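You operate a simulated robot arm through the tools that you are given. There is no shell and no other tool. Be economical: measure what you need, move in short steps, check, and stop when the job is done.

You are at the controls of a simulated robot arm. One attempt, no reset.

JOB
Emboss the white tag with the load on the setting card.
Fine: lay it in the embosser drawer, close the drawer, set the mark dial, press PUSH once, open the drawer, put the tag back where it lay.

The check looks at the end state, three seconds after you hand in, the way a careful person would. Anything else that was tipped, shoved, dropped, spilled or broken makes it a failure.

ROBOT AND FRAMES
A 6-joint arm with a two-finger parallel gripper, fixed in place. Base frame: the origin is at the foot of the arm, x ahead of it, y to its left, z up; the work surface is at about z = 85. Lengths are in cm, angles in rad, forces in N, time in s.
With the tool pointing down near the work surface it reaches from about 26 to 68 cm from the base axis. Its first joint turns from -1.152 to 1.152 rad. Payload 2.9 kg.
The tool frame sits at the grasp point between the pads (the TCP): z along the fingers, y along the line on which they close. The tips reach 3 cm beyond it. Largest opening 11 cm; finger width 2, thickness 1; the body of the gripper, 4.8 by 11.2 cm, starts 5.5 cm behind the TCP.
Orientation is that of the tool frame in the base frame, as a unit quaternion [w, x, y, z]. With the fingers straight down and closing along the base's y, the tool's x points along the base's -x, its y along +y and its z along -z.

CONTROLS
- The arm moves only by the tool step_arm. Its argument "deltas" is one flat list of numbers, 7 for each row, row after row: the shift along the base's x, y, z in mm, then the turn, a rotation vector about the base's x, y, z in rad, then the gripper command, from -1 (shut) to 1 (fully open), values between in proportion. In form: [x, y, z, wx, wy, wz, fingers, x, y, z, wx, wy, wz, fingers, ...]. A call has 1 to 12 rows; each row shifts and turns the commanded pose from where the row before left it. Each row takes 0.2 s and may step no farther than 5 cm and 0.15 rad from the row before; otherwise, or with a gripper value out of range, the whole call is refused. Where a pose cannot be reached the arm comes as near as it can. A force on the tool above 40 N (or 10 N above the force at the start of the call, whichever is more), or a blocked arm, ends the call early, and 0.2 s more pass. Each finger travels about 10.8 cm/s and halts on what it meets, pressing with about 39 N; the grip force reading is that of the motor and also rises with nothing between the fingers. The clock runs only during rows and for 0.2 s after the last one: add rows that do not move to give the fingers time. The reply holds the time, the measured pose of the TCP, the force on the tool along the base axes, the opening and the grip force, in the units named above and with some noise, and new pictures: "show" is both (left out), scene, wrist or none.
- Cameras (640 x 400 px; columns grow to the right, rows downward): "scene" is fixed at [6.1, 41.34, 138.45]; the picture's right is [-0.84, -0.55, 0.00], its down [-0.30, 0.45, -0.84] and it looks along [0.46, -0.70, -0.54] (base axes); focal length 297 px, centre (320, 200). "wrist" rides on the gripper at [7.2, 1.7, -10.3] in the tool frame; the picture's right is [-0.23, 0.97, 0.00], its down [-0.76, -0.18, -0.62] and it looks along [-0.61, -0.14, 0.78] (tool axes); focal length 222 px, centre (320, 200). There is no depth. A picture from a camera that has moved, and an enlarged one, comes with that camera's place and axes in the base frame and with its lens. The place of the scene camera against the robot may be out by one fixed shift of up to 1.8 cm in any direction.
- close_up(camera, box): a new picture of the part [left, top, right, bottom] of that camera's present view, enlarged. The clock stands still meanwhile.
- sign_off(): hands the job in; it is judged then, once.

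Work in short steps. Places have to be worked out from the pictures, the camera data and where the tool is seen: move nearer, look again, correct. Check each grasp and each placing, and mend what went wrong. You have 120 turns and 170 pictures in all, those below and enlarged ones among them. Open the gripper and draw the arm clear of the work before you hand the job in, unless the task says otherwise; then end with one line.

The tools are called after ">>>" as a command line: name --argument value ..., lists and objects as JSON in quotes. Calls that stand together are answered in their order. step_arm: Moves the arm, as the interface text tells. Its arguments: {"type":"object","properties":{"deltas":{"type":"array"},"show":{"type":"string","enum":["both","scene","wrist","none"]}},"required":["deltas"]} The other tools are called the same way: close_up (camera, box) takes an enlarged picture of a part of a camera's view; sign_off () hands the job in.

At the start:

```text
time_s: 0.0
position: [37.55, 19.69, 123.43]
tcp_rot: [0.0, 0.001, 1.0, 0.0]
contact_force: [0.8, -0.2, -0.3]
finger_gap: 11.01
grasp_force: 0.1
```

scene: 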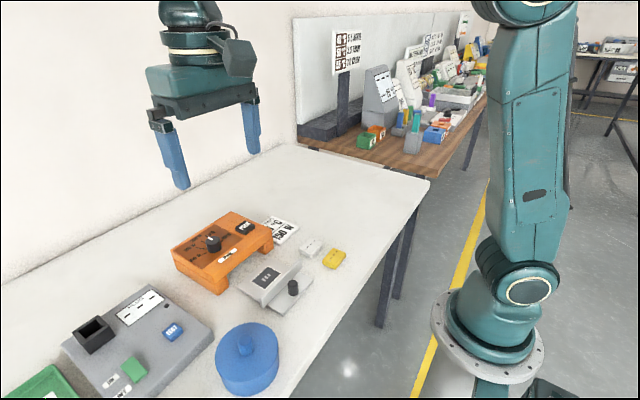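
wrist: 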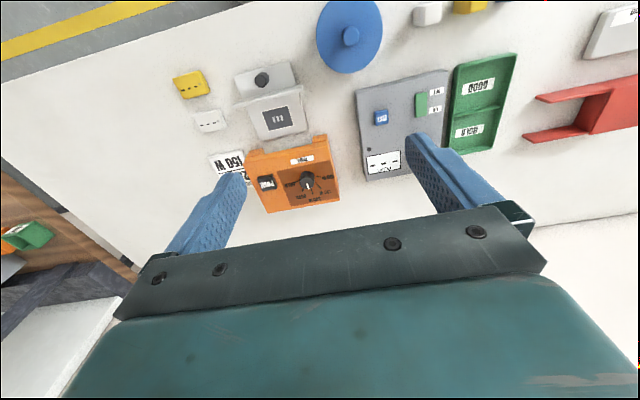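

I see an orange device with a dial, a grey drawer-like unit with a black knob, a white tag and a yellow one, and a setting card. I'll enlarge these areas first.

>>> close_up --camera "scene" --box '[160, 200, 360, 325]'

>>> close_up --camera "wrist" --box '[150, 50, 350, 220]'

>>> close_up --camera "wrist" --box '[340, 0, 640, 190]'

```text
3.20 times, centred on (260, 262) of scene
camera zoom: at [6.1, 41.34, 138.45], right [-0.84, -0.55, 0.0], down [-0.3, 0.45, -0.84], along [0.46, -0.7, -0.54], focal length 951 px, centre (512, 0)
```

zoom: 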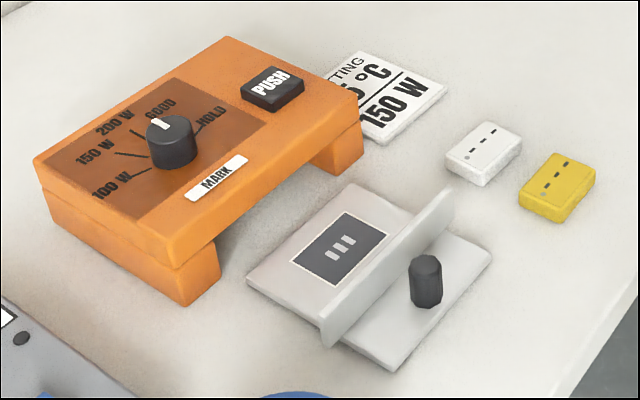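

```text
2.35 times, centred on (250, 135) of wrist
camera zoom: at [30.31, 21.32, 133.84], right [0.23, 0.97, 0.0], down [0.76, -0.18, 0.62], along [0.61, -0.14, -0.78], focal length 523 px, centre (485, 353)
```

zoom: 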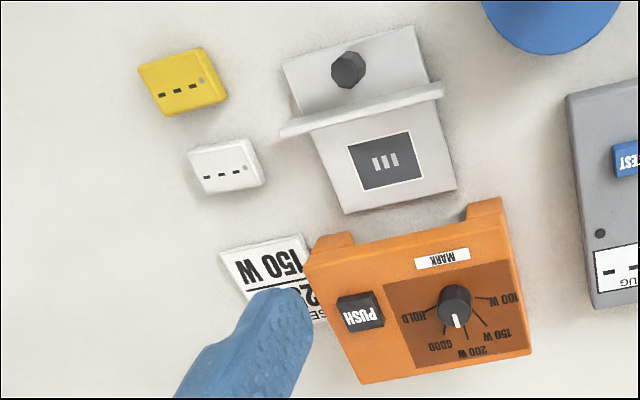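

```text
2.11 times, centred on (490, 95) of wrist
camera zoom: at [30.31, 21.32, 133.84], right [0.23, 0.97, 0.0], down [0.76, -0.18, 0.62], along [0.61, -0.14, -0.78], focal length 468 px, centre (-38, 421)
```

zoom: 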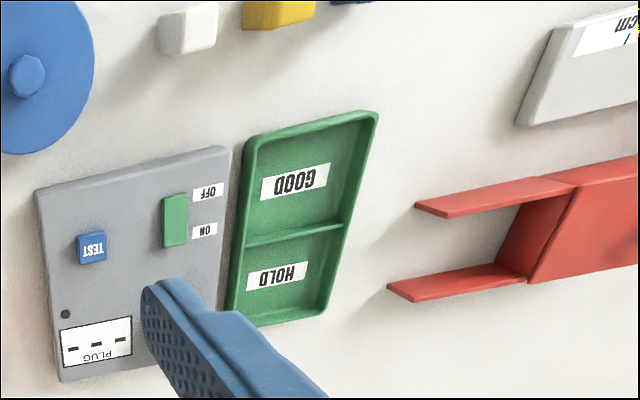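

Card reads 150 W; the dial seems to point near 200 W/GOOD. Estimated from the wrist view: white tag ≈ (41,-5.5), drawer knob ≈ (36,9), drawer pad ≈ (44,9), dial ≈ (55,13). I move nearer for a better look.

>>> step_arm --deltas '[0, -45, -20, 0, 0, 0, 1, 0, -45, -20, 0, 0, 0, 1, 0, -45, -20, 0, 0, 0, 1, 0, -35, -20, 0, 0, 0, 1, 0, 0, 0, 0, 0, 0, 1]' --show "both"

```text
time_s: 1.2
position: [37.42, 3.16, 115.29]
tcp_rot: [0.0, 0.0, 1.0, 0.0]
contact_force: [-0.3, 0.3, 0.6]
finger_gap: 11.0
grasp_force: 0.1
camera wrist: at [30.33, 4.84, 125.64], right [0.23, 0.97, 0.0], down [0.76, -0.18, 0.62], along [0.61, -0.14, -0.78], focal length 222 px, centre (320, 200)
```

scene: 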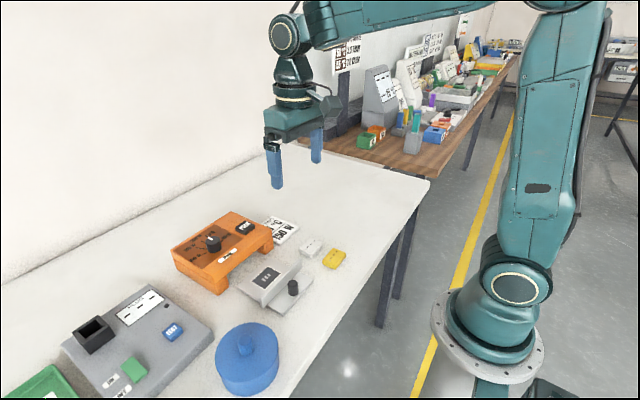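
wrist: 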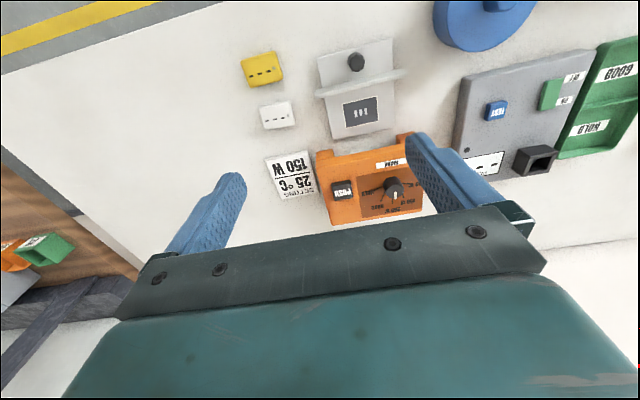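

Tag fix repeats at ≈ (41,-5.3). I back up and get lower for a sharper view.

>>> step_arm --deltas '[-30, 0, -30, 0, 0, 0, 1, -30, 0, -30, 0, 0, 0, 1, -10, 0, -40, 0, 0, 0, 1, 0, 0, 0, 0, 0, 0, 1, 0, 0, 0, 0, 0, 0, 1]' --show "wrist"

>>> close_up --camera "wrist" --box '[200, 20, 440, 170]'

```text
time_s: 2.4
position: [30.28, 2.76, 105.37]
tcp_rot: [0.0, 0.0, 1.0, 0.0]
contact_force: [0.7, 0.5, 0.2]
finger_gap: 10.99
grasp_force: 0.0
camera wrist: at [23.14, 4.42, 115.8], right [0.23, 0.97, 0.0], down [0.76, -0.18, 0.62], along [0.61, -0.14, -0.78], focal length 222 px, centre (320, 200)
```

wrist: 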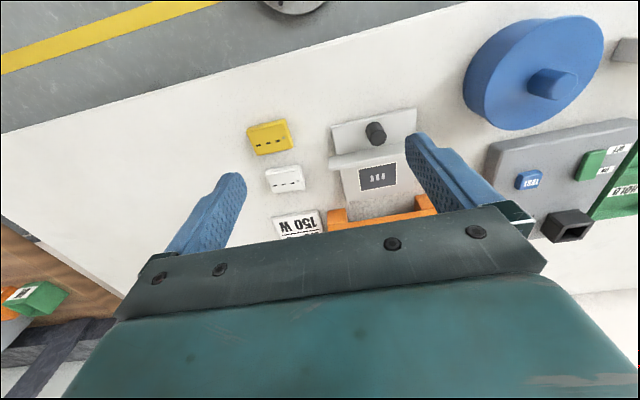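

```text
2.67 times, centred on (320, 95) of wrist
camera zoom: at [23.14, 4.42, 115.8], right [0.23, 0.97, 0.0], down [0.76, -0.18, 0.62], along [0.61, -0.14, -0.78], focal length 592 px, centre (320, 480)
```

zoom: 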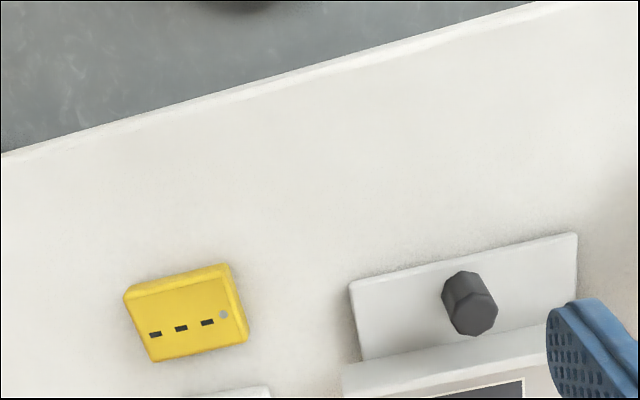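

Now enlarge the white tag and the drawer.

>>> close_up --camera "wrist" --box '[230, 140, 350, 215]'

>>> close_up --camera "wrist" --box '[310, 100, 460, 220]'

```text
5.33 times, centred on (290, 178) of wrist
camera zoom: at [23.14, 4.42, 115.8], right [0.23, 0.97, 0.0], down [0.76, -0.18, 0.62], along [0.61, -0.14, -0.78], focal length 1185 px, centre (480, 320)
```

zoom: 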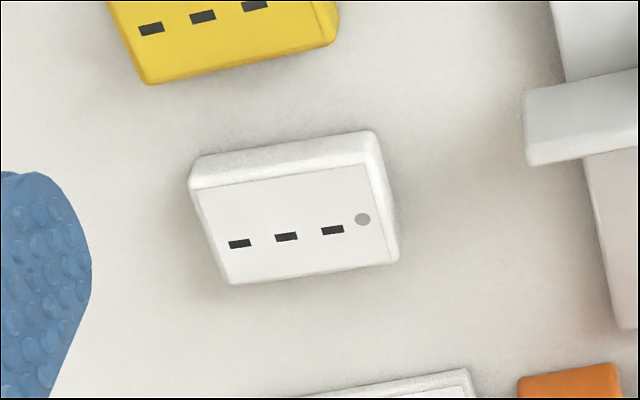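

```text
3.33 times, centred on (385, 160) of wrist
camera zoom: at [23.14, 4.42, 115.8], right [0.23, 0.97, 0.0], down [0.76, -0.18, 0.62], along [0.61, -0.14, -0.78], focal length 740 px, centre (103, 333)
```

zoom: 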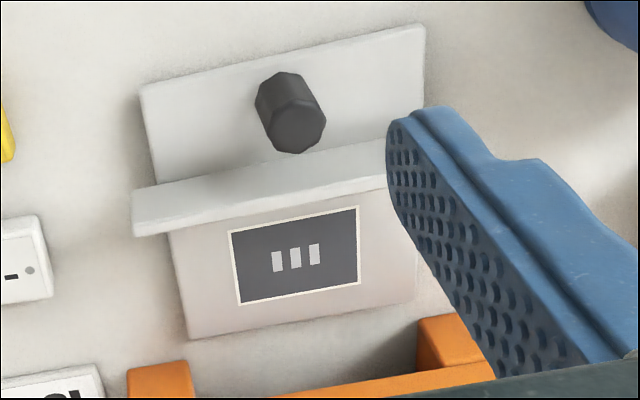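

Tag: top corners give centre ≈ (41.4,-5.4), 5.2×3.6 cm, yaw ≈ -0.065. Pad centre ≈ (44.1,9.0), yaw ≈ 0; device front at x≈50. I go above the tag.

>>> step_arm --deltas '[37, -27, -25, 0, 0, -0.03, 1, 37, -27, -25, 0, 0, -0.035, 1, 37, -27, -35, 0, 0, 0, 1, 0, 0, 0, 0, 0, 0, 1, 0, 0, 0, 0, 0, 0, 1]' --show "wrist"

>>> close_up --camera "wrist" --box '[220, 100, 420, 225]'

```text
refused: row 1 steps farther than a row can; nothing moved
```

```text
3.20 times, centred on (320, 162) of wrist
camera zoom: at [23.14, 4.42, 115.8], right [0.23, 0.97, 0.0], down [0.76, -0.18, 0.62], along [0.61, -0.14, -0.78], focal length 711 px, centre (320, 320)
```

zoom: 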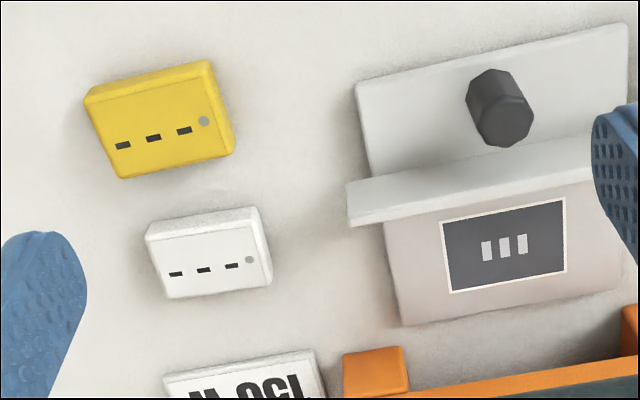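

The row step was too long (norm over 5 cm); I split it into smaller rows.

>>> step_arm --deltas '[28, -20, -20, 0, 0, -0.03, 1, 28, -20, -20, 0, 0, -0.035, 1, 28, -20, -25, 0, 0, 0, 1, 27, -22, -25, 0, 0, 0, 1, 0, 0, 0, 0, 0, 0, 1, 0, 0, 0, 0, 0, 0, 1]' --show "wrist"

>>> close_up --camera "wrist" --box '[220, 100, 420, 225]'

```text
time_s: 3.8
position: [41.53, -5.42, 96.31]
tcp_rot: [0.0, 0.032, 0.999, 0.0]
contact_force: [0.2, 0.7, 0.9]
finger_gap: 10.97
grasp_force: 0.1
camera wrist: at [34.53, -3.27, 106.72], right [0.29, 0.96, 0.0], down [0.75, -0.23, 0.62], along [0.6, -0.18, -0.78], focal length 222 px, centre (320, 200)
```

wrist: 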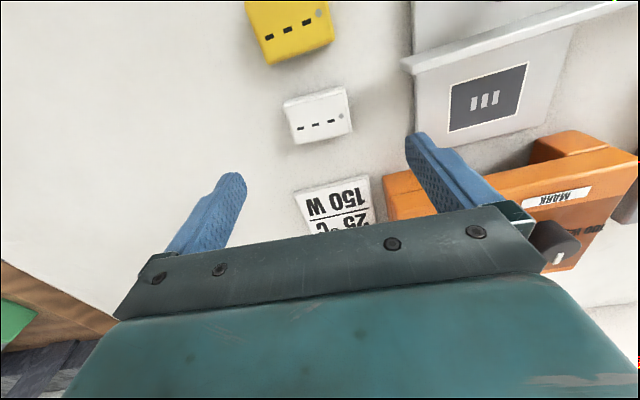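

```text
3.20 times, centred on (320, 162) of wrist
camera zoom: at [34.53, -3.27, 106.72], right [0.29, 0.96, 0.0], down [0.75, -0.23, 0.62], along [0.6, -0.18, -0.78], focal length 711 px, centre (320, 320)
```

zoom: 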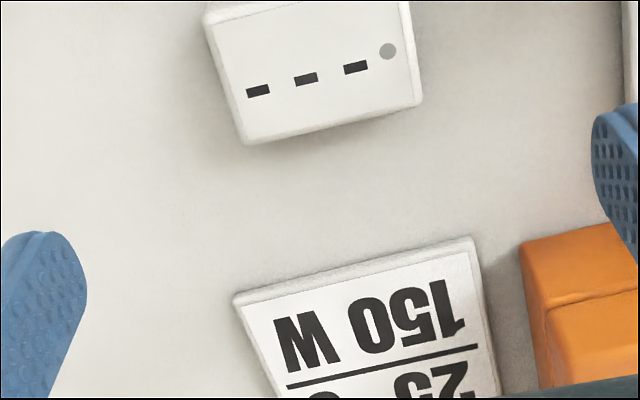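

Refined tag centre ≈ (41.4,-5.3), yaw ≈ -0.07: the tool is right above it. I narrow the fingers to ~8 cm and lower to TCP z≈88.3.

>>> step_arm --deltas '[-1, 1, -20, 0, 0, 0, 0.45, 0, 0, -20, 0, 0, 0, 0.45, 0, 0, -20, 0, 0, 0, 0.45, 0, 0, -18, 0, 0, 0, 0.45, 0, 0, 0, 0, 0, 0, 0.45]' --show "both"

```text
time_s: 5.0
position: [41.3, -5.31, 88.55]
tcp_rot: [-0.001, 0.032, 0.999, 0.0]
contact_force: [0.0, -1.0, 0.5]
finger_gap: 7.95
grasp_force: 0.0
camera wrist: at [34.23, -3.35, 99.01], right [0.29, 0.96, 0.0], down [0.75, -0.23, 0.62], along [0.6, -0.18, -0.78], focal length 222 px, centre (320, 200)
```

scene: 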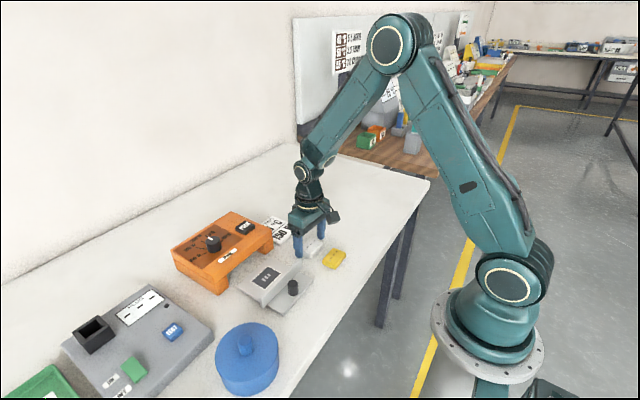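
wrist: 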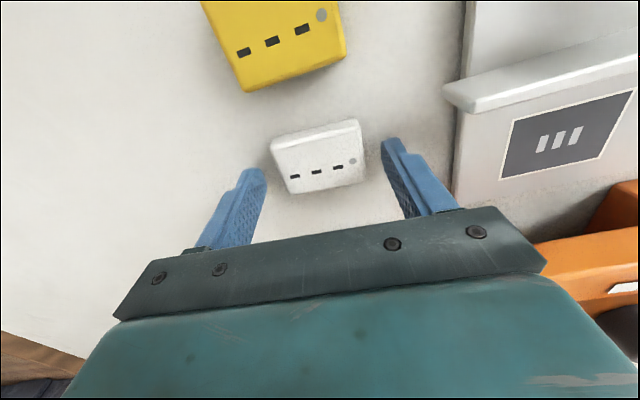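

Fingers straddle the tag, centred. I lower 2 mm and close; this pose is the put-back pose.

>>> step_arm --deltas '[0, 0, -2, 0, 0, 0, 0.45, 0, 0, 0, 0, 0, 0, -1, 0, 0, 0, 0, 0, 0, -1, 0, 0, 0, 0, 0, 0, -1, 0, 0, 0, 0, 0, 0, -1]' --show "wrist"

```text
time_s: 6.2
position: [41.35, -5.53, 88.61]
tcp_rot: [0.0, 0.032, 0.999, 0.0]
contact_force: [-0.1, 0.5, -0.3]
finger_gap: 5.48
grasp_force: 38.8
camera wrist: at [34.36, -3.32, 98.84], right [0.29, 0.96, 0.0], down [0.75, -0.23, 0.62], along [0.6, -0.18, -0.78], focal length 222 px, centre (320, 200)
```

wrist: 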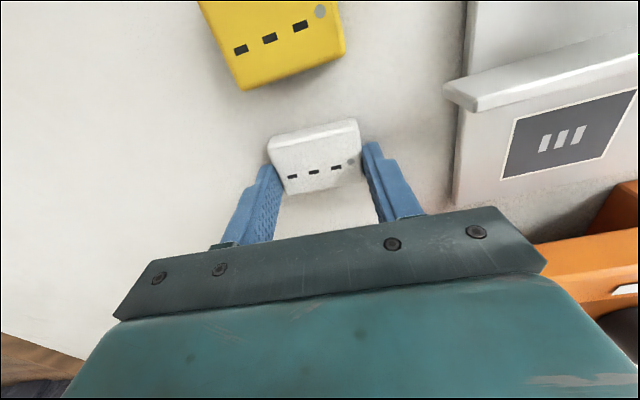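

Grasp firm (5.48 cm, tag square between pads). Lift and carry above the drawer pad, undoing the yaw.

>>> step_arm --deltas '[0, 0, 0, 0, 0, 0, -1, 0, 0, 30, 0, 0, 0, -1, 0, 0, 40, 0, 0, 0, -1, 0, 5, 20, 0, 0, 0, -1, 7, 40, 0, 0, 0, 0.03, -1, 10, 45, 0, 0, 0, 0.035, -1, 11, 45, 0, 0, 0, 0, -1, 0, 10, 0, 0, 0, 0, -1, 0, 0, 0, 0, 0, 0, -1, 0, 0, 0, 0, 0, 0, -1]' --show "both"

>>> close_up --camera "wrist" --box '[200, 60, 440, 225]'

```text
time_s: 8.4
position: [44.24, 9.16, 97.37]
tcp_rot: [0.001, 0.0, 1.0, 0.0]
contact_force: [-0.1, 0.8, 0.1]
finger_gap: 0.02
grasp_force: 37.9
camera wrist: at [37.11, 10.78, 107.75], right [0.23, 0.97, 0.0], down [0.76, -0.18, 0.62], along [0.61, -0.14, -0.78], focal length 222 px, centre (320, 200)
```

scene: 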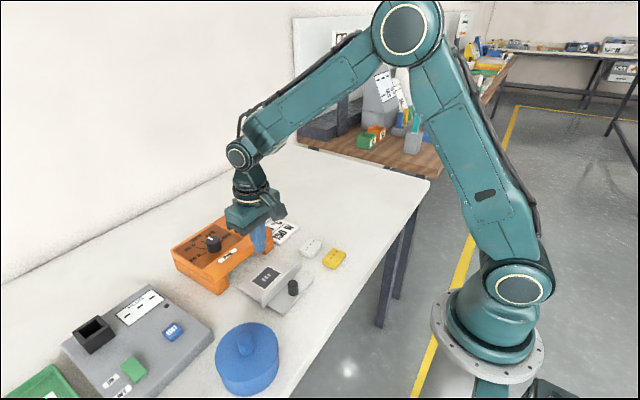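
wrist: 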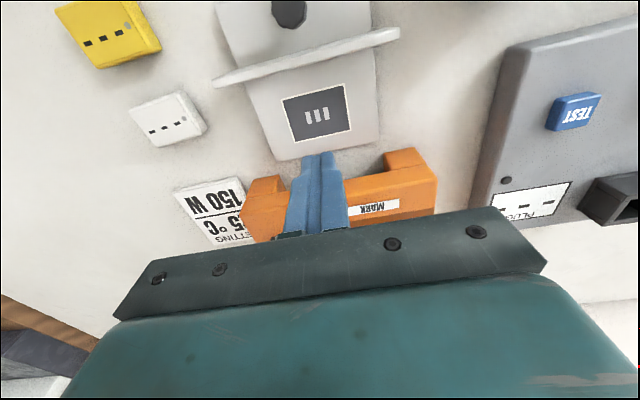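

```text
2.42 times, centred on (320, 142) of wrist
camera zoom: at [37.11, 10.78, 107.75], right [0.23, 0.97, 0.0], down [0.76, -0.18, 0.62], along [0.61, -0.14, -0.78], focal length 538 px, centre (320, 339)
```

zoom: 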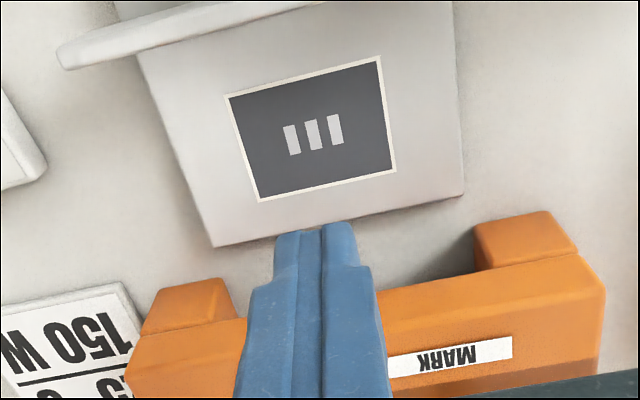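

The tag slipped out on lifting (gap now 0); it still lies at about its place. I check exactly how it lies now.

>>> close_up --camera "wrist" --box '[110, 70, 230, 160]'

>>> close_up --camera "scene" --box '[260, 210, 360, 290]'

```text
4.44 times, centred on (170, 115) of wrist
camera zoom: at [37.11, 10.78, 107.75], right [0.23, 0.97, 0.0], down [0.76, -0.18, 0.62], along [0.61, -0.14, -0.78], focal length 987 px, centre (987, 578)
```

zoom: 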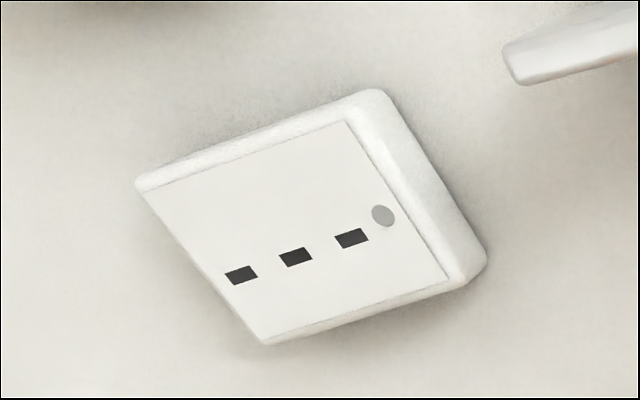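

```text
5.00 times, centred on (310, 250) of scene
camera zoom: at [6.1, 41.34, 138.45], right [-0.84, -0.55, 0.0], down [-0.3, 0.45, -0.84], along [0.46, -0.7, -0.54], focal length 1485 px, centre (370, -50)
```

zoom: 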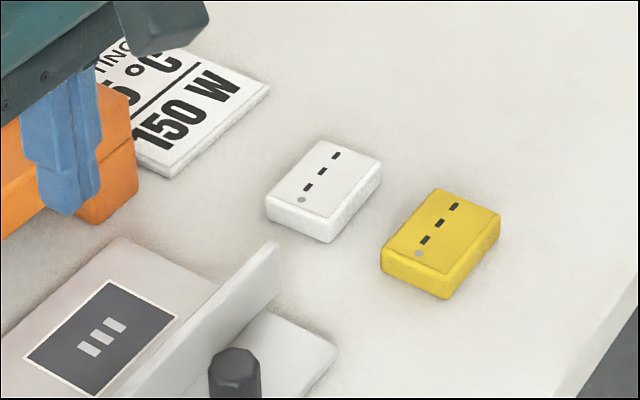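

>>> close_up --camera "scene" --box '[160, 200, 360, 325]'

```text
3.20 times, centred on (260, 262) of scene
camera zoom: at [6.1, 41.34, 138.45], right [-0.84, -0.55, 0.0], down [-0.3, 0.45, -0.84], along [0.46, -0.7, -0.54], focal length 951 px, centre (512, 0)
```

zoom: 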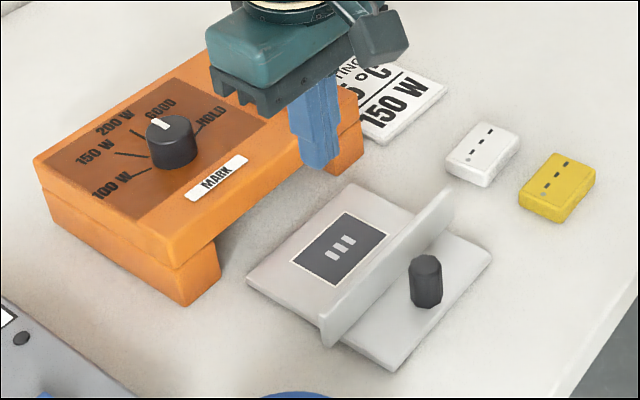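

Tag shifted by no more than 1–2 mm. I return above it with open fingers, at the same pose as before, to compare.

>>> step_arm --deltas '[-7, -45, 0, 0, 0, 0, -1, -11, -45, 0, 0, 0, -0.035, -1, -10, -45, 0, 0, 0, -0.03, 0.3, 0, -10, -10, 0, 0, 0, 0.45, 0, 0, 0, 0, 0, 0, 0.45, 0, 0, 0, 0, 0, 0, 0.45]' --show "wrist"

>>> close_up --camera "wrist" --box '[220, 100, 420, 225]'

```text
time_s: 9.8
position: [41.59, -5.32, 96.23]
tcp_rot: [0.0, 0.032, 0.999, 0.0]
contact_force: [0.2, 0.2, -0.5]
finger_gap: 7.98
grasp_force: 0.0
camera wrist: at [34.5, -3.22, 106.66], right [0.29, 0.96, 0.0], down [0.75, -0.23, 0.62], along [0.6, -0.18, -0.78], focal length 222 px, centre (320, 200)
```

wrist: 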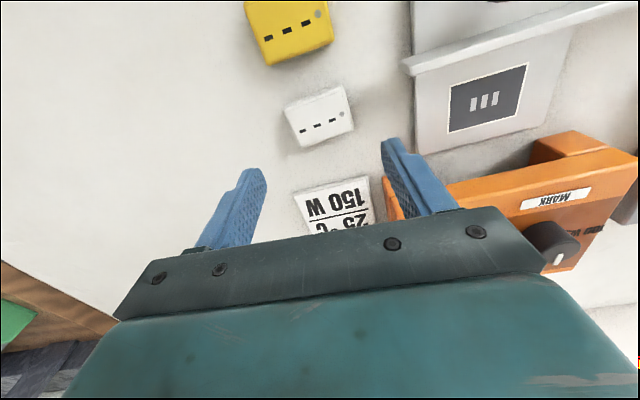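

```text
3.20 times, centred on (320, 162) of wrist
camera zoom: at [34.5, -3.22, 106.66], right [0.29, 0.96, 0.0], down [0.75, -0.23, 0.62], along [0.6, -0.18, -0.78], focal length 711 px, centre (320, 320)
```

zoom: 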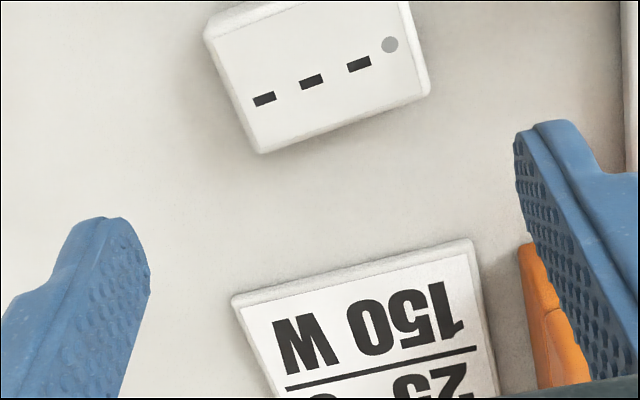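

The tag turned ≈ +0.11 rad in the slip (now yaw ≈ +0.045), position nearly unchanged. I match the yaw and lower a bit deeper than before, watching force.

>>> step_arm --deltas '[-2, 0, -20, 0, 0, 0.055, 0.45, 0, 0, -20, 0, 0, 0.055, 0.45, 0, 0, -20, 0, 0, 0, 0.45, 0, 0, -15, 0, 0, 0, 0.45, 0, 0, -5, 0, 0, 0, 0.45, 0, 0, 0, 0, 0, 0, 0.45, 0, 0, 0, 0, 0, 0, 0.45]' --show "wrist"

```text
time_s: 11.4
position: [41.32, -5.37, 88.31]
tcp_rot: [0.0, -0.024, 1.0, 0.0]
contact_force: [-0.3, -0.8, 0.7]
finger_gap: 7.99
grasp_force: 0.0
camera wrist: at [34.1, -3.99, 98.75], right [0.18, 0.98, 0.0], down [0.77, -0.14, 0.62], along [0.61, -0.11, -0.78], focal length 222 px, centre (320, 200)
```

wrist: 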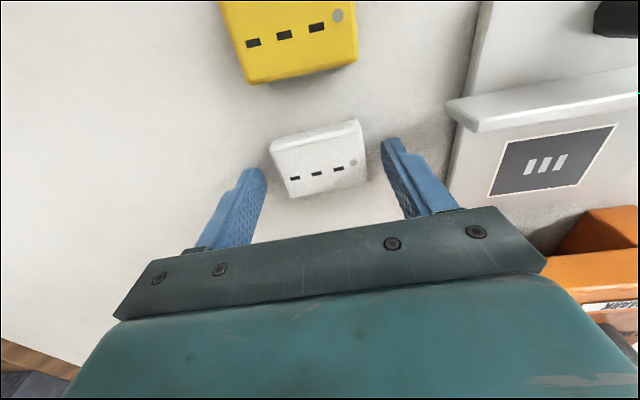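

Aligned and no contact yet. I lower a few mm more in 1 mm steps.

>>> step_arm --deltas '[0, 0, -1, 0, 0, 0, 0.45, 0, 0, -1, 0, 0, 0, 0.45, 0, 0, 0, 0, 0, 0, 0.45]' --show "none"

```text
time_s: 12.2
position: [41.21, -5.37, 88.19]
tcp_rot: [0.0, -0.022, 1.0, 0.0]
contact_force: [-0.3, 0.0, 0.3]
finger_gap: 7.98
grasp_force: 0.0
```

>>> step_arm --deltas '[0, 0, -1, 0, 0, 0, 0.45, 0, 0, 0, 0, 0, 0, 0.45, 0, 0, 0, 0, 0, 0, -1, 0, 0, 0, 0, 0, 0, -1, 0, 0, 0, 0, 0, 0, -1, 0, 0, 10, 0, 0, 0, -1, 0, 0, 10, 0, 0, 0, -1, 0, 0, 0, 0, 0, 0, -1]' --show "both"

```text
time_s: 14.0
position: [41.32, -5.39, 90.15]
tcp_rot: [0.0, -0.023, 1.0, 0.001]
contact_force: [-1.0, -0.3, -0.8]
finger_gap: 5.47
grasp_force: 39.1
camera wrist: at [34.08, -4.08, 100.57], right [0.18, 0.98, 0.0], down [0.77, -0.14, 0.62], along [0.61, -0.11, -0.78], focal length 222 px, centre (320, 200)
```

scene: 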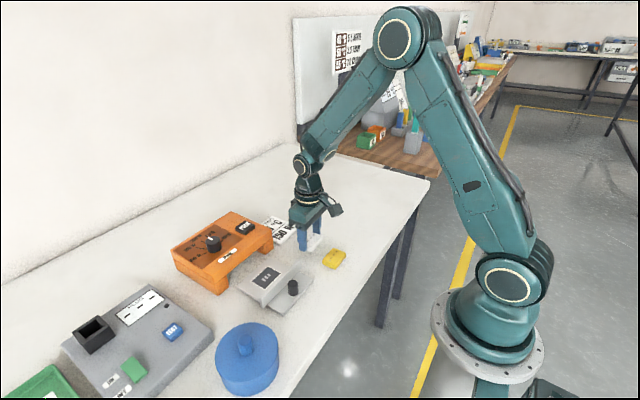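
wrist: 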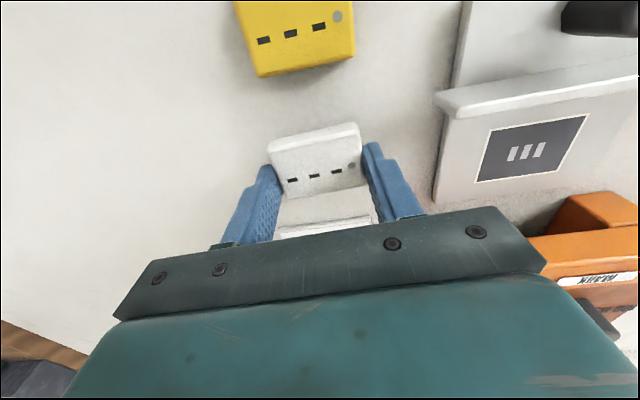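

Held at 5.47 after a 2 cm lift. I lift further gently and check again.

>>> step_arm --deltas '[0, 0, 10, 0, 0, 0, -1, 0, 0, 15, 0, 0, 0, -1, 0, 0, 15, 0, 0, 0, -1, 0, 0, 15, 0, 0, 0, -1, 0, 0, 10, 0, 0, 0, -1, 0, 0, 0, 0, 0, 0, -1]' --show "wrist"

>>> close_up --camera "scene" --box '[260, 180, 360, 260]'

```text
time_s: 15.4
position: [41.24, -5.51, 96.51]
tcp_rot: [0.0, -0.022, 1.0, 0.0]
contact_force: [-0.1, 1.0, -1.3]
finger_gap: 5.48
grasp_force: 39.2
camera wrist: at [34.1, -4.16, 107.03], right [0.18, 0.98, 0.0], down [0.77, -0.14, 0.62], along [0.61, -0.11, -0.78], focal length 222 px, centre (320, 200)
```

wrist: 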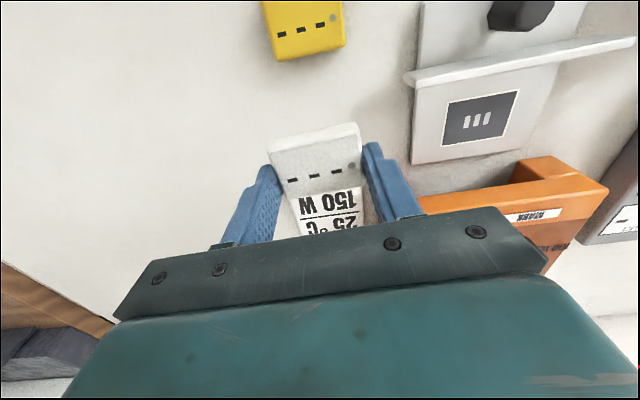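

```text
5.00 times, centred on (310, 220) of scene
camera zoom: at [6.1, 41.34, 138.45], right [-0.84, -0.55, 0.0], down [-0.3, 0.45, -0.84], along [0.46, -0.7, -0.54], focal length 1485 px, centre (370, 100)
```

zoom: 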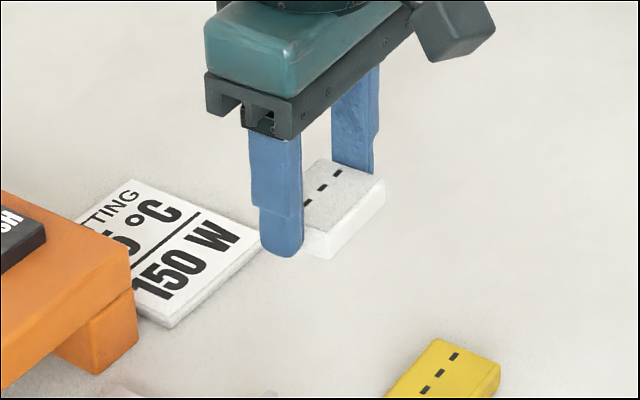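

Held; tag centre sits ~2.5 mm toward the base from the finger line. Pad centre recomputed ≈ (43.97,9.06), yaw 0, so the TCP goes to ≈ (44.2,9.06). Carry there.

>>> step_arm --deltas '[5, 25, 0, 0, 0, 0, -1, 5, 30, 0, 0, 0, -0.02, -1, 6, 30, 0, 0, 0, -0.025, -1, 7, 30, 0, 0, 0, 0, -1, 7, 30, 0, 0, 0, 0, -1, 0, 0, 0, 0, 0, 0, -1, 0, 0, 0, 0, 0, 0, -1]' --show "both"

```text
time_s: 17.0
position: [44.15, 8.99, 96.83]
tcp_rot: [0.0, 0.0, 1.0, 0.0]
contact_force: [0.0, 0.1, -0.3]
finger_gap: 5.49
grasp_force: 39.3
camera wrist: at [36.96, 10.64, 107.16], right [0.23, 0.97, 0.0], down [0.76, -0.18, 0.62], along [0.61, -0.14, -0.78], focal length 222 px, centre (320, 200)
```

scene: 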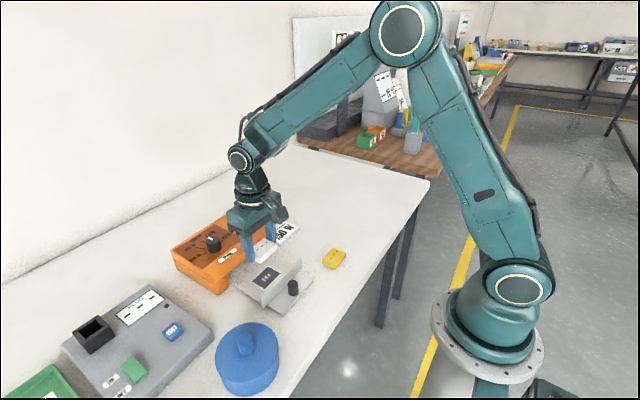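
wrist: 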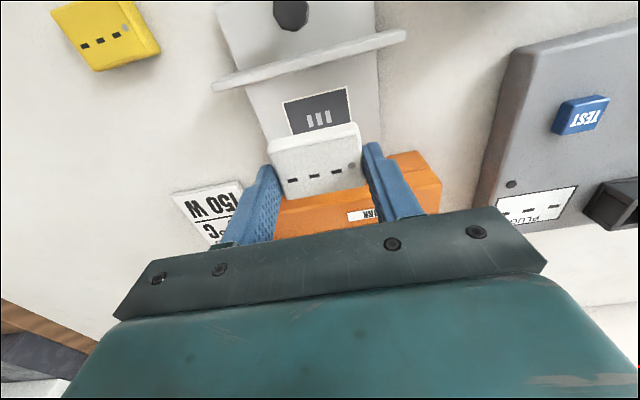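

Tag is held above the pad. I descend to about 90 and look.

>>> step_arm --deltas '[0, 0, -20, 0, 0, 0, -1, 0, 0, -20, 0, 0, 0, -1, 0, 0, -20, 0, 0, 0, -1, 0, 0, -5, 0, 0, 0, -1, 0, 0, 0, 0, 0, 0, -1, 0, 0, 0, 0, 0, 0, -1]' --show "wrist"

>>> close_up --camera "scene" --box '[220, 210, 320, 290]'

>>> close_up --camera "wrist" --box '[220, 90, 420, 225]'

```text
time_s: 18.4
position: [44.23, 9.08, 90.11]
tcp_rot: [0.001, 0.0, 1.0, 0.0]
contact_force: [0.1, -0.2, 0.0]
finger_gap: 5.46
grasp_force: 38.7
camera wrist: at [37.06, 10.75, 100.56], right [0.23, 0.97, 0.0], down [0.76, -0.18, 0.62], along [0.61, -0.14, -0.78], focal length 222 px, centre (320, 200)
```

wrist: 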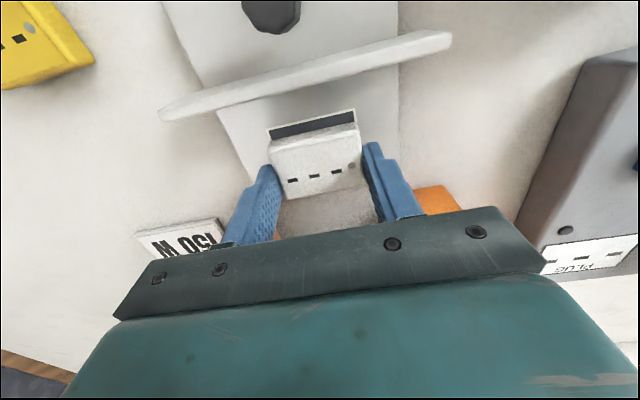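

```text
5.00 times, centred on (270, 250) of scene
camera zoom: at [6.1, 41.34, 138.45], right [-0.84, -0.55, 0.0], down [-0.3, 0.45, -0.84], along [0.46, -0.7, -0.54], focal length 1485 px, centre (570, -50)
```

zoom: 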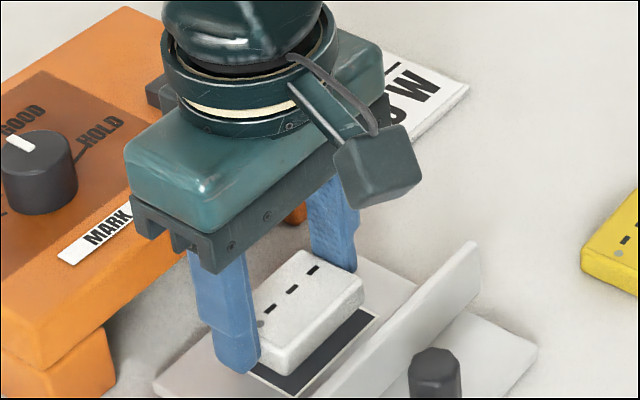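

```text
2.96 times, centred on (320, 158) of wrist
camera zoom: at [37.06, 10.75, 100.56], right [0.23, 0.97, 0.0], down [0.76, -0.18, 0.62], along [0.61, -0.14, -0.78], focal length 658 px, centre (320, 326)
```

zoom: 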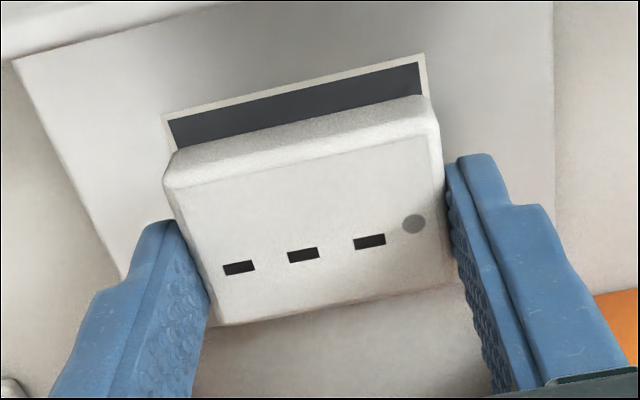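

Alignment looks good; still ~1 cm above the tray. Lower in small steps.

>>> step_arm --deltas '[0, 0, -3, 0, 0, 0, -1, 0, 0, -2, 0, 0, 0, -1, 0, 0, -2, 0, 0, 0, -1, 0, 0, 0, 0, 0, 0, -1]' --show "wrist"

>>> close_up --camera "wrist" --box '[220, 90, 420, 225]'

>>> close_up --camera "scene" --box '[220, 230, 320, 310]'

```text
time_s: 19.4
position: [44.26, 8.99, 89.39]
tcp_rot: [0.0, 0.0, 1.0, 0.001]
contact_force: [0.2, 0.3, -0.6]
finger_gap: 5.44
grasp_force: 39.4
camera wrist: at [37.09, 10.71, 99.76], right [0.23, 0.97, 0.0], down [0.76, -0.18, 0.62], along [0.61, -0.14, -0.78], focal length 222 px, centre (320, 200)
```

wrist: 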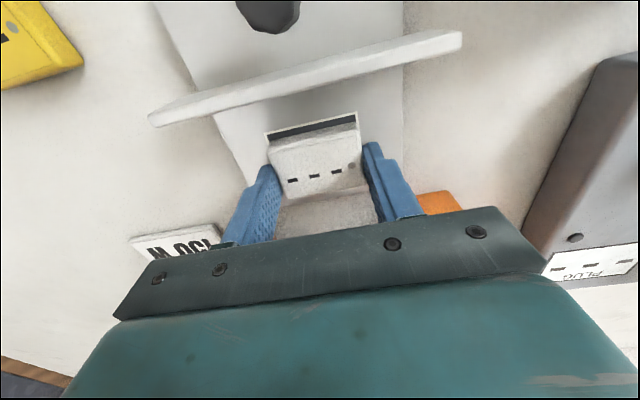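

```text
2.96 times, centred on (320, 158) of wrist
camera zoom: at [37.09, 10.71, 99.76], right [0.23, 0.97, 0.0], down [0.76, -0.18, 0.62], along [0.61, -0.14, -0.78], focal length 658 px, centre (320, 326)
```

zoom: 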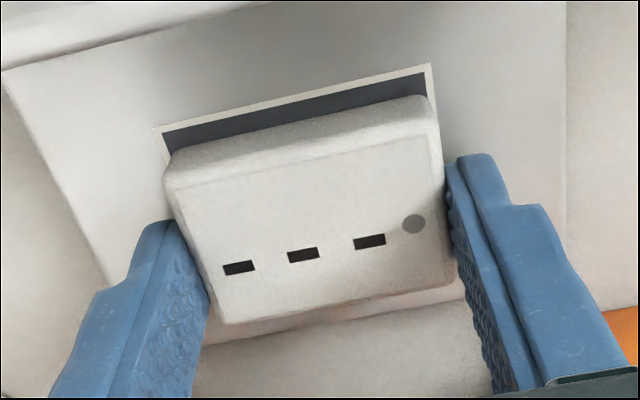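

```text
5.00 times, centred on (270, 270) of scene
camera zoom: at [6.1, 41.34, 138.45], right [-0.84, -0.55, 0.0], down [-0.3, 0.45, -0.84], along [0.46, -0.7, -0.54], focal length 1485 px, centre (570, -150)
```

zoom: 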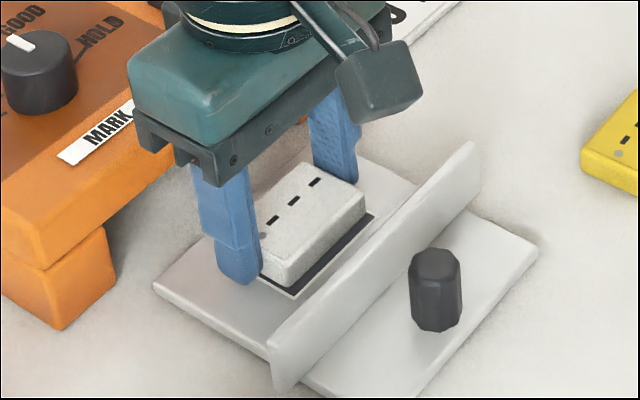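

Close to the tray, still no contact force. Continue down by 1 mm steps.

>>> step_arm --deltas '[0, 0, -1, 0, 0, 0, -1, 0, 0, -1, 0, 0, 0, -1, 0, 0, 0, 0, 0, 0, -1]' --show "none"

>>> close_up --camera "wrist" --box '[220, 90, 420, 225]'

>>> close_up --camera "scene" --box '[240, 240, 300, 290]'

```text
time_s: 20.2
position: [44.16, 9.02, 89.09]
tcp_rot: [0.0, 0.0, 1.0, 0.0]
contact_force: [-0.2, -0.6, -1.2]
finger_gap: 5.46
grasp_force: 39.0
```

```text
2.96 times, centred on (320, 158) of wrist
camera zoom: at [37.09, 10.68, 99.61], right [0.23, 0.97, 0.0], down [0.76, -0.18, 0.62], along [0.61, -0.14, -0.78], focal length 658 px, centre (320, 326)
```

zoom: 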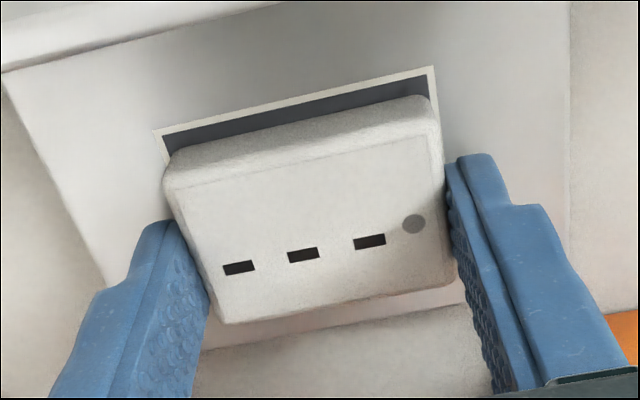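

```text
8.00 times, centred on (270, 265) of scene
camera zoom: at [6.1, 41.34, 138.45], right [-0.84, -0.55, 0.0], down [-0.3, 0.45, -0.84], along [0.46, -0.7, -0.54], focal length 2376 px, centre (720, -320)
```

zoom: 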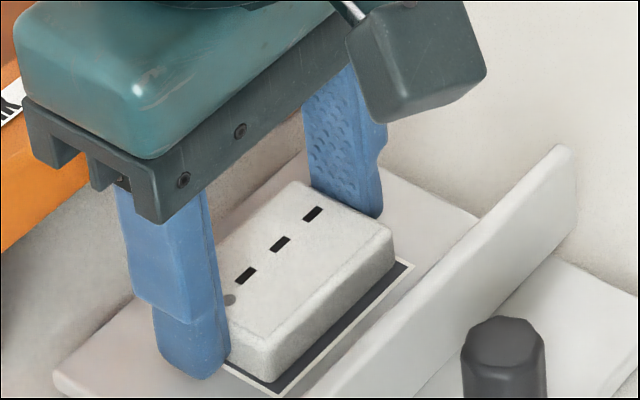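

Nearly touching; margin to the near border is a touch large, so I shift 1.5 mm toward the base and go down 2 mm more.

>>> step_arm --deltas '[-1.5, 0, 0, 0, 0, 0, -1, 0, 0, -1, 0, 0, 0, -1, 0, 0, -1, 0, 0, 0, -1, 0, 0, 0, 0, 0, 0, -1]' --show "none"

>>> close_up --camera "wrist" --box '[220, 90, 420, 225]'

>>> close_up --camera "scene" --box '[240, 240, 300, 290]'

```text
time_s: 21.2
position: [44.05, 8.94, 89.14]
tcp_rot: [0.002, 0.0, 1.0, 0.0]
contact_force: [-0.7, -0.4, 17.0]
finger_gap: 5.46
grasp_force: 39.4
```

```text
2.96 times, centred on (320, 158) of wrist
camera zoom: at [36.93, 10.7, 99.53], right [0.23, 0.97, 0.0], down [0.76, -0.18, 0.63], along [0.61, -0.14, -0.78], focal length 658 px, centre (320, 326)
```

zoom: 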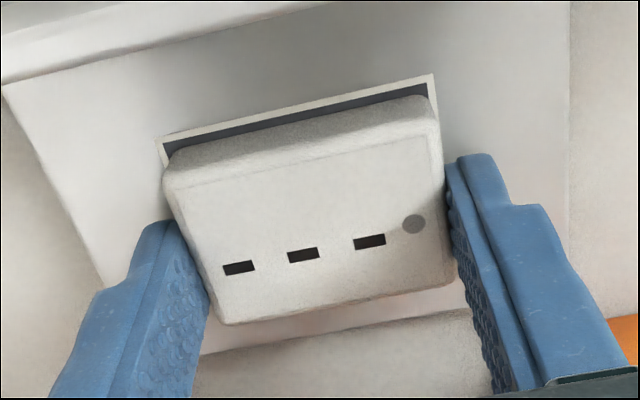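

```text
8.00 times, centred on (270, 265) of scene
camera zoom: at [6.08, 41.33, 138.45], right [-0.84, -0.55, 0.0], down [-0.3, 0.46, -0.84], along [0.46, -0.7, -0.54], focal length 2376 px, centre (720, -320)
```

zoom: 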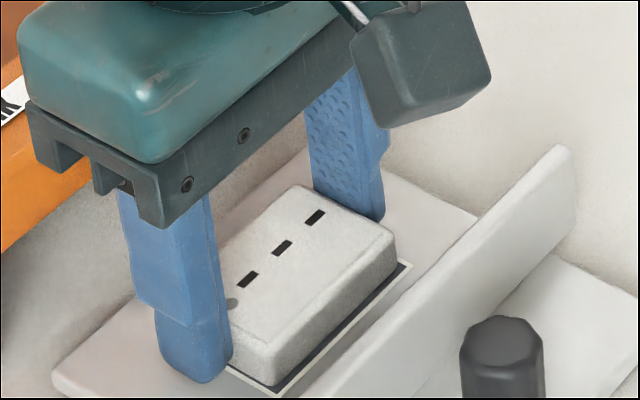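

Contact (17 N): the tag rests on the pad. Back off 1 mm, open, and lift away.

>>> step_arm --deltas '[0, 0, 1, 0, 0, 0, -1, 0, 0, 0, 0, 0, 0, 0.3, 0, 0, 0, 0, 0, 0, 0.3, 0, 0, 0, 0, 0, 0, 0.3, 0, 0, 15, 0, 0, 0, 0.3, 0, 0, 30, 0, 0, 0, 0.3, 0, 0, 30, 0, 0, 0, 0.3, 0, 0, 0, 0, 0, 0, 0.3]' --show "wrist"

>>> close_up --camera "wrist" --box '[200, 0, 440, 170]'

```text
time_s: 23.0
position: [44.07, 8.87, 96.56]
tcp_rot: [0.0, 0.0, 1.0, 0.0]
contact_force: [-0.1, -0.4, -0.8]
finger_gap: 7.15
grasp_force: 0.1
camera wrist: at [36.93, 10.6, 106.97], right [0.23, 0.97, 0.0], down [0.76, -0.18, 0.62], along [0.61, -0.14, -0.78], focal length 222 px, centre (320, 200)
```

wrist: 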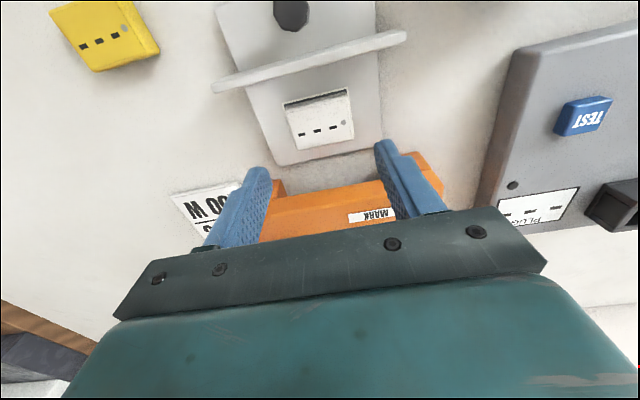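

```text
2.35 times, centred on (320, 85) of wrist
camera zoom: at [36.93, 10.6, 106.97], right [0.23, 0.97, 0.0], down [0.76, -0.18, 0.62], along [0.61, -0.14, -0.78], focal length 523 px, centre (320, 471)
```

zoom: 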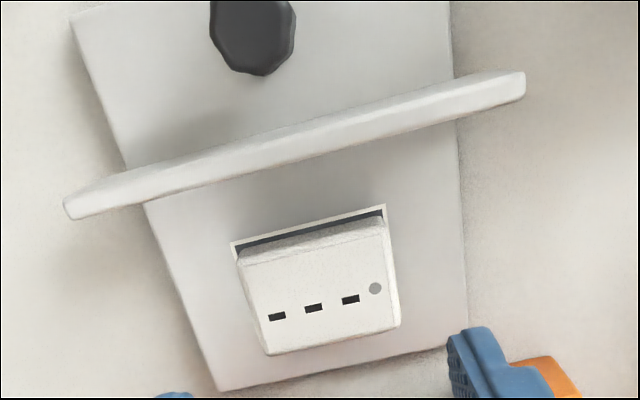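

The tag is seated nicely on the pad. Next the drawer knob at ≈ (36.2,9.1): move above it.

>>> step_arm --deltas '[-26, 1, 0, 0, 0, 0, 0.3, -26, 1, 0, 0, 0, 0, 0.0, -26, 0, 0, 0, 0, 0, 0.0, 0, 0, 0, 0, 0, 0, 0, 0, 0, 0, 0, 0, 0, 0]' --show "both"

>>> close_up --camera "wrist" --box '[220, 70, 420, 225]'

```text
time_s: 24.2
position: [35.97, 9.23, 96.38]
tcp_rot: [0.0, 0.0, 1.0, 0.0]
contact_force: [-0.1, 0.3, -0.1]
finger_gap: 5.5
grasp_force: 0.1
camera wrist: at [28.92, 10.82, 106.77], right [0.23, 0.97, 0.0], down [0.76, -0.18, 0.62], along [0.61, -0.14, -0.78], focal length 222 px, centre (320, 200)
```

scene: 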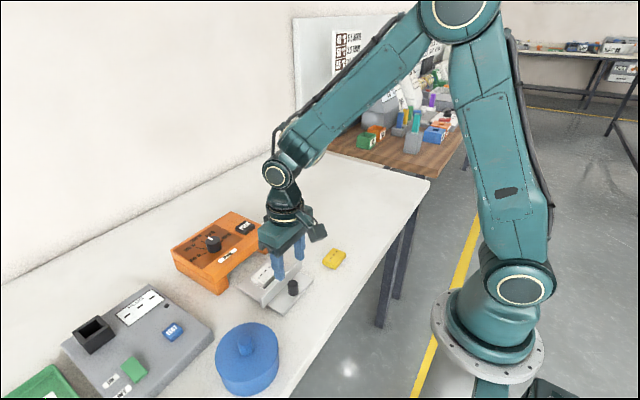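
wrist: 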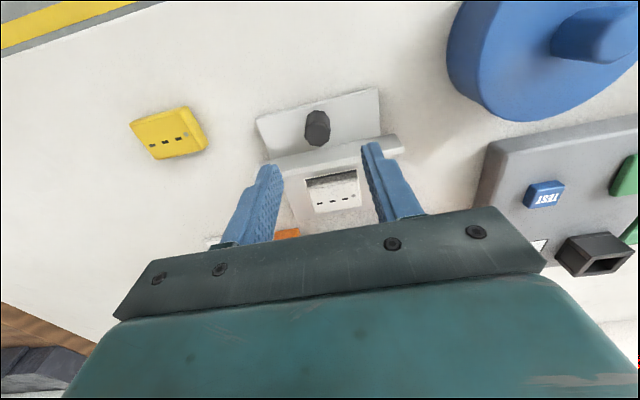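

```text
2.58 times, centred on (320, 148) of wrist
camera zoom: at [28.92, 10.82, 106.77], right [0.23, 0.97, 0.0], down [0.76, -0.18, 0.62], along [0.61, -0.14, -0.78], focal length 573 px, centre (320, 336)
```

zoom: 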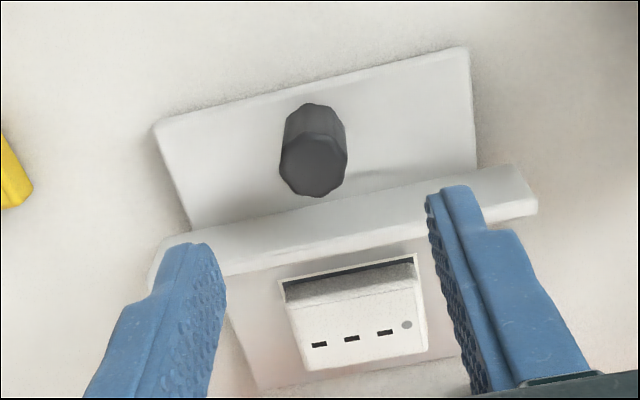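

Knob centre ≈ (36.1,9.0), radius ~1, top z≈88.6. I lower around it, tips ~4 mm above the tray.

>>> step_arm --deltas '[1, -2, -20, 0, 0, 0, 0, 0, 0, -20, 0, 0, 0, 0, 0, 0, -20, 0, 0, 0, 0, 0, 0, -8, 0, 0, 0, 0, 0, 0, 0, 0, 0, 0, 0, 0, 0, 0, 0, 0, 0, 0]' --show "both"

```text
time_s: 25.6
position: [36.33, 9.18, 89.74]
tcp_rot: [0.001, 0.0, 1.0, 0.0]
contact_force: [0.8, 0.1, 0.1]
finger_gap: 5.49
grasp_force: 0.0
camera wrist: at [29.21, 10.77, 100.27], right [0.23, 0.97, 0.0], down [0.76, -0.18, 0.62], along [0.61, -0.14, -0.78], focal length 222 px, centre (320, 200)
```

scene: 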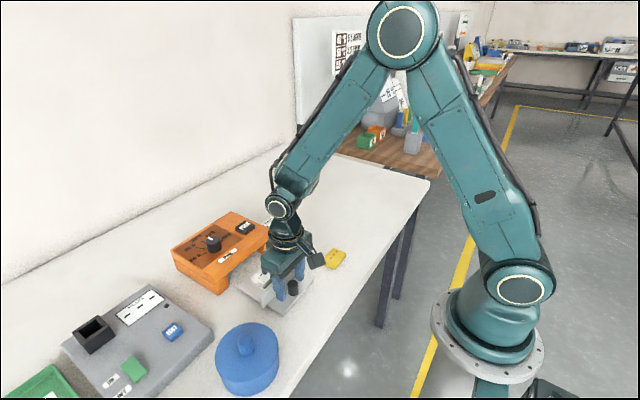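
wrist: 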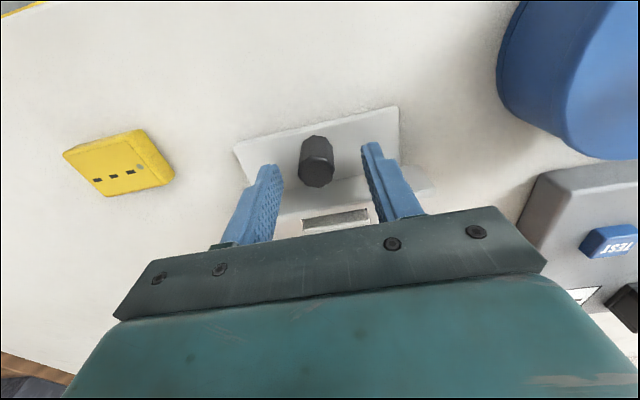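

Knob is between the fingers, ~2–3 mm off centre; I shift, lower 2 mm and close.

>>> step_arm --deltas '[0, -2.5, -2, 0, 0, 0, 0, 0, 0, 0, 0, 0, 0, -0.4, 0, 0, 0, 0, 0, 0, -1, 0, 0, 0, 0, 0, 0, -1, 0, 0, 0, 0, 0, 0, -1]' --show "wrist"

```text
time_s: 26.8
position: [36.28, 8.98, 89.61]
tcp_rot: [0.0, -0.003, 1.0, 0.001]
contact_force: [-0.8, 22.1, -5.1]
finger_gap: 2.16
grasp_force: 45.3
camera wrist: at [29.21, 10.59, 100.09], right [0.22, 0.97, 0.0], down [0.76, -0.18, 0.62], along [0.61, -0.14, -0.78], focal length 222 px, centre (320, 200)
```

wrist: 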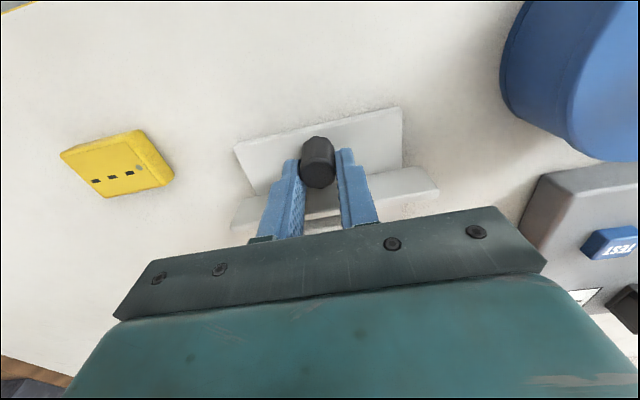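

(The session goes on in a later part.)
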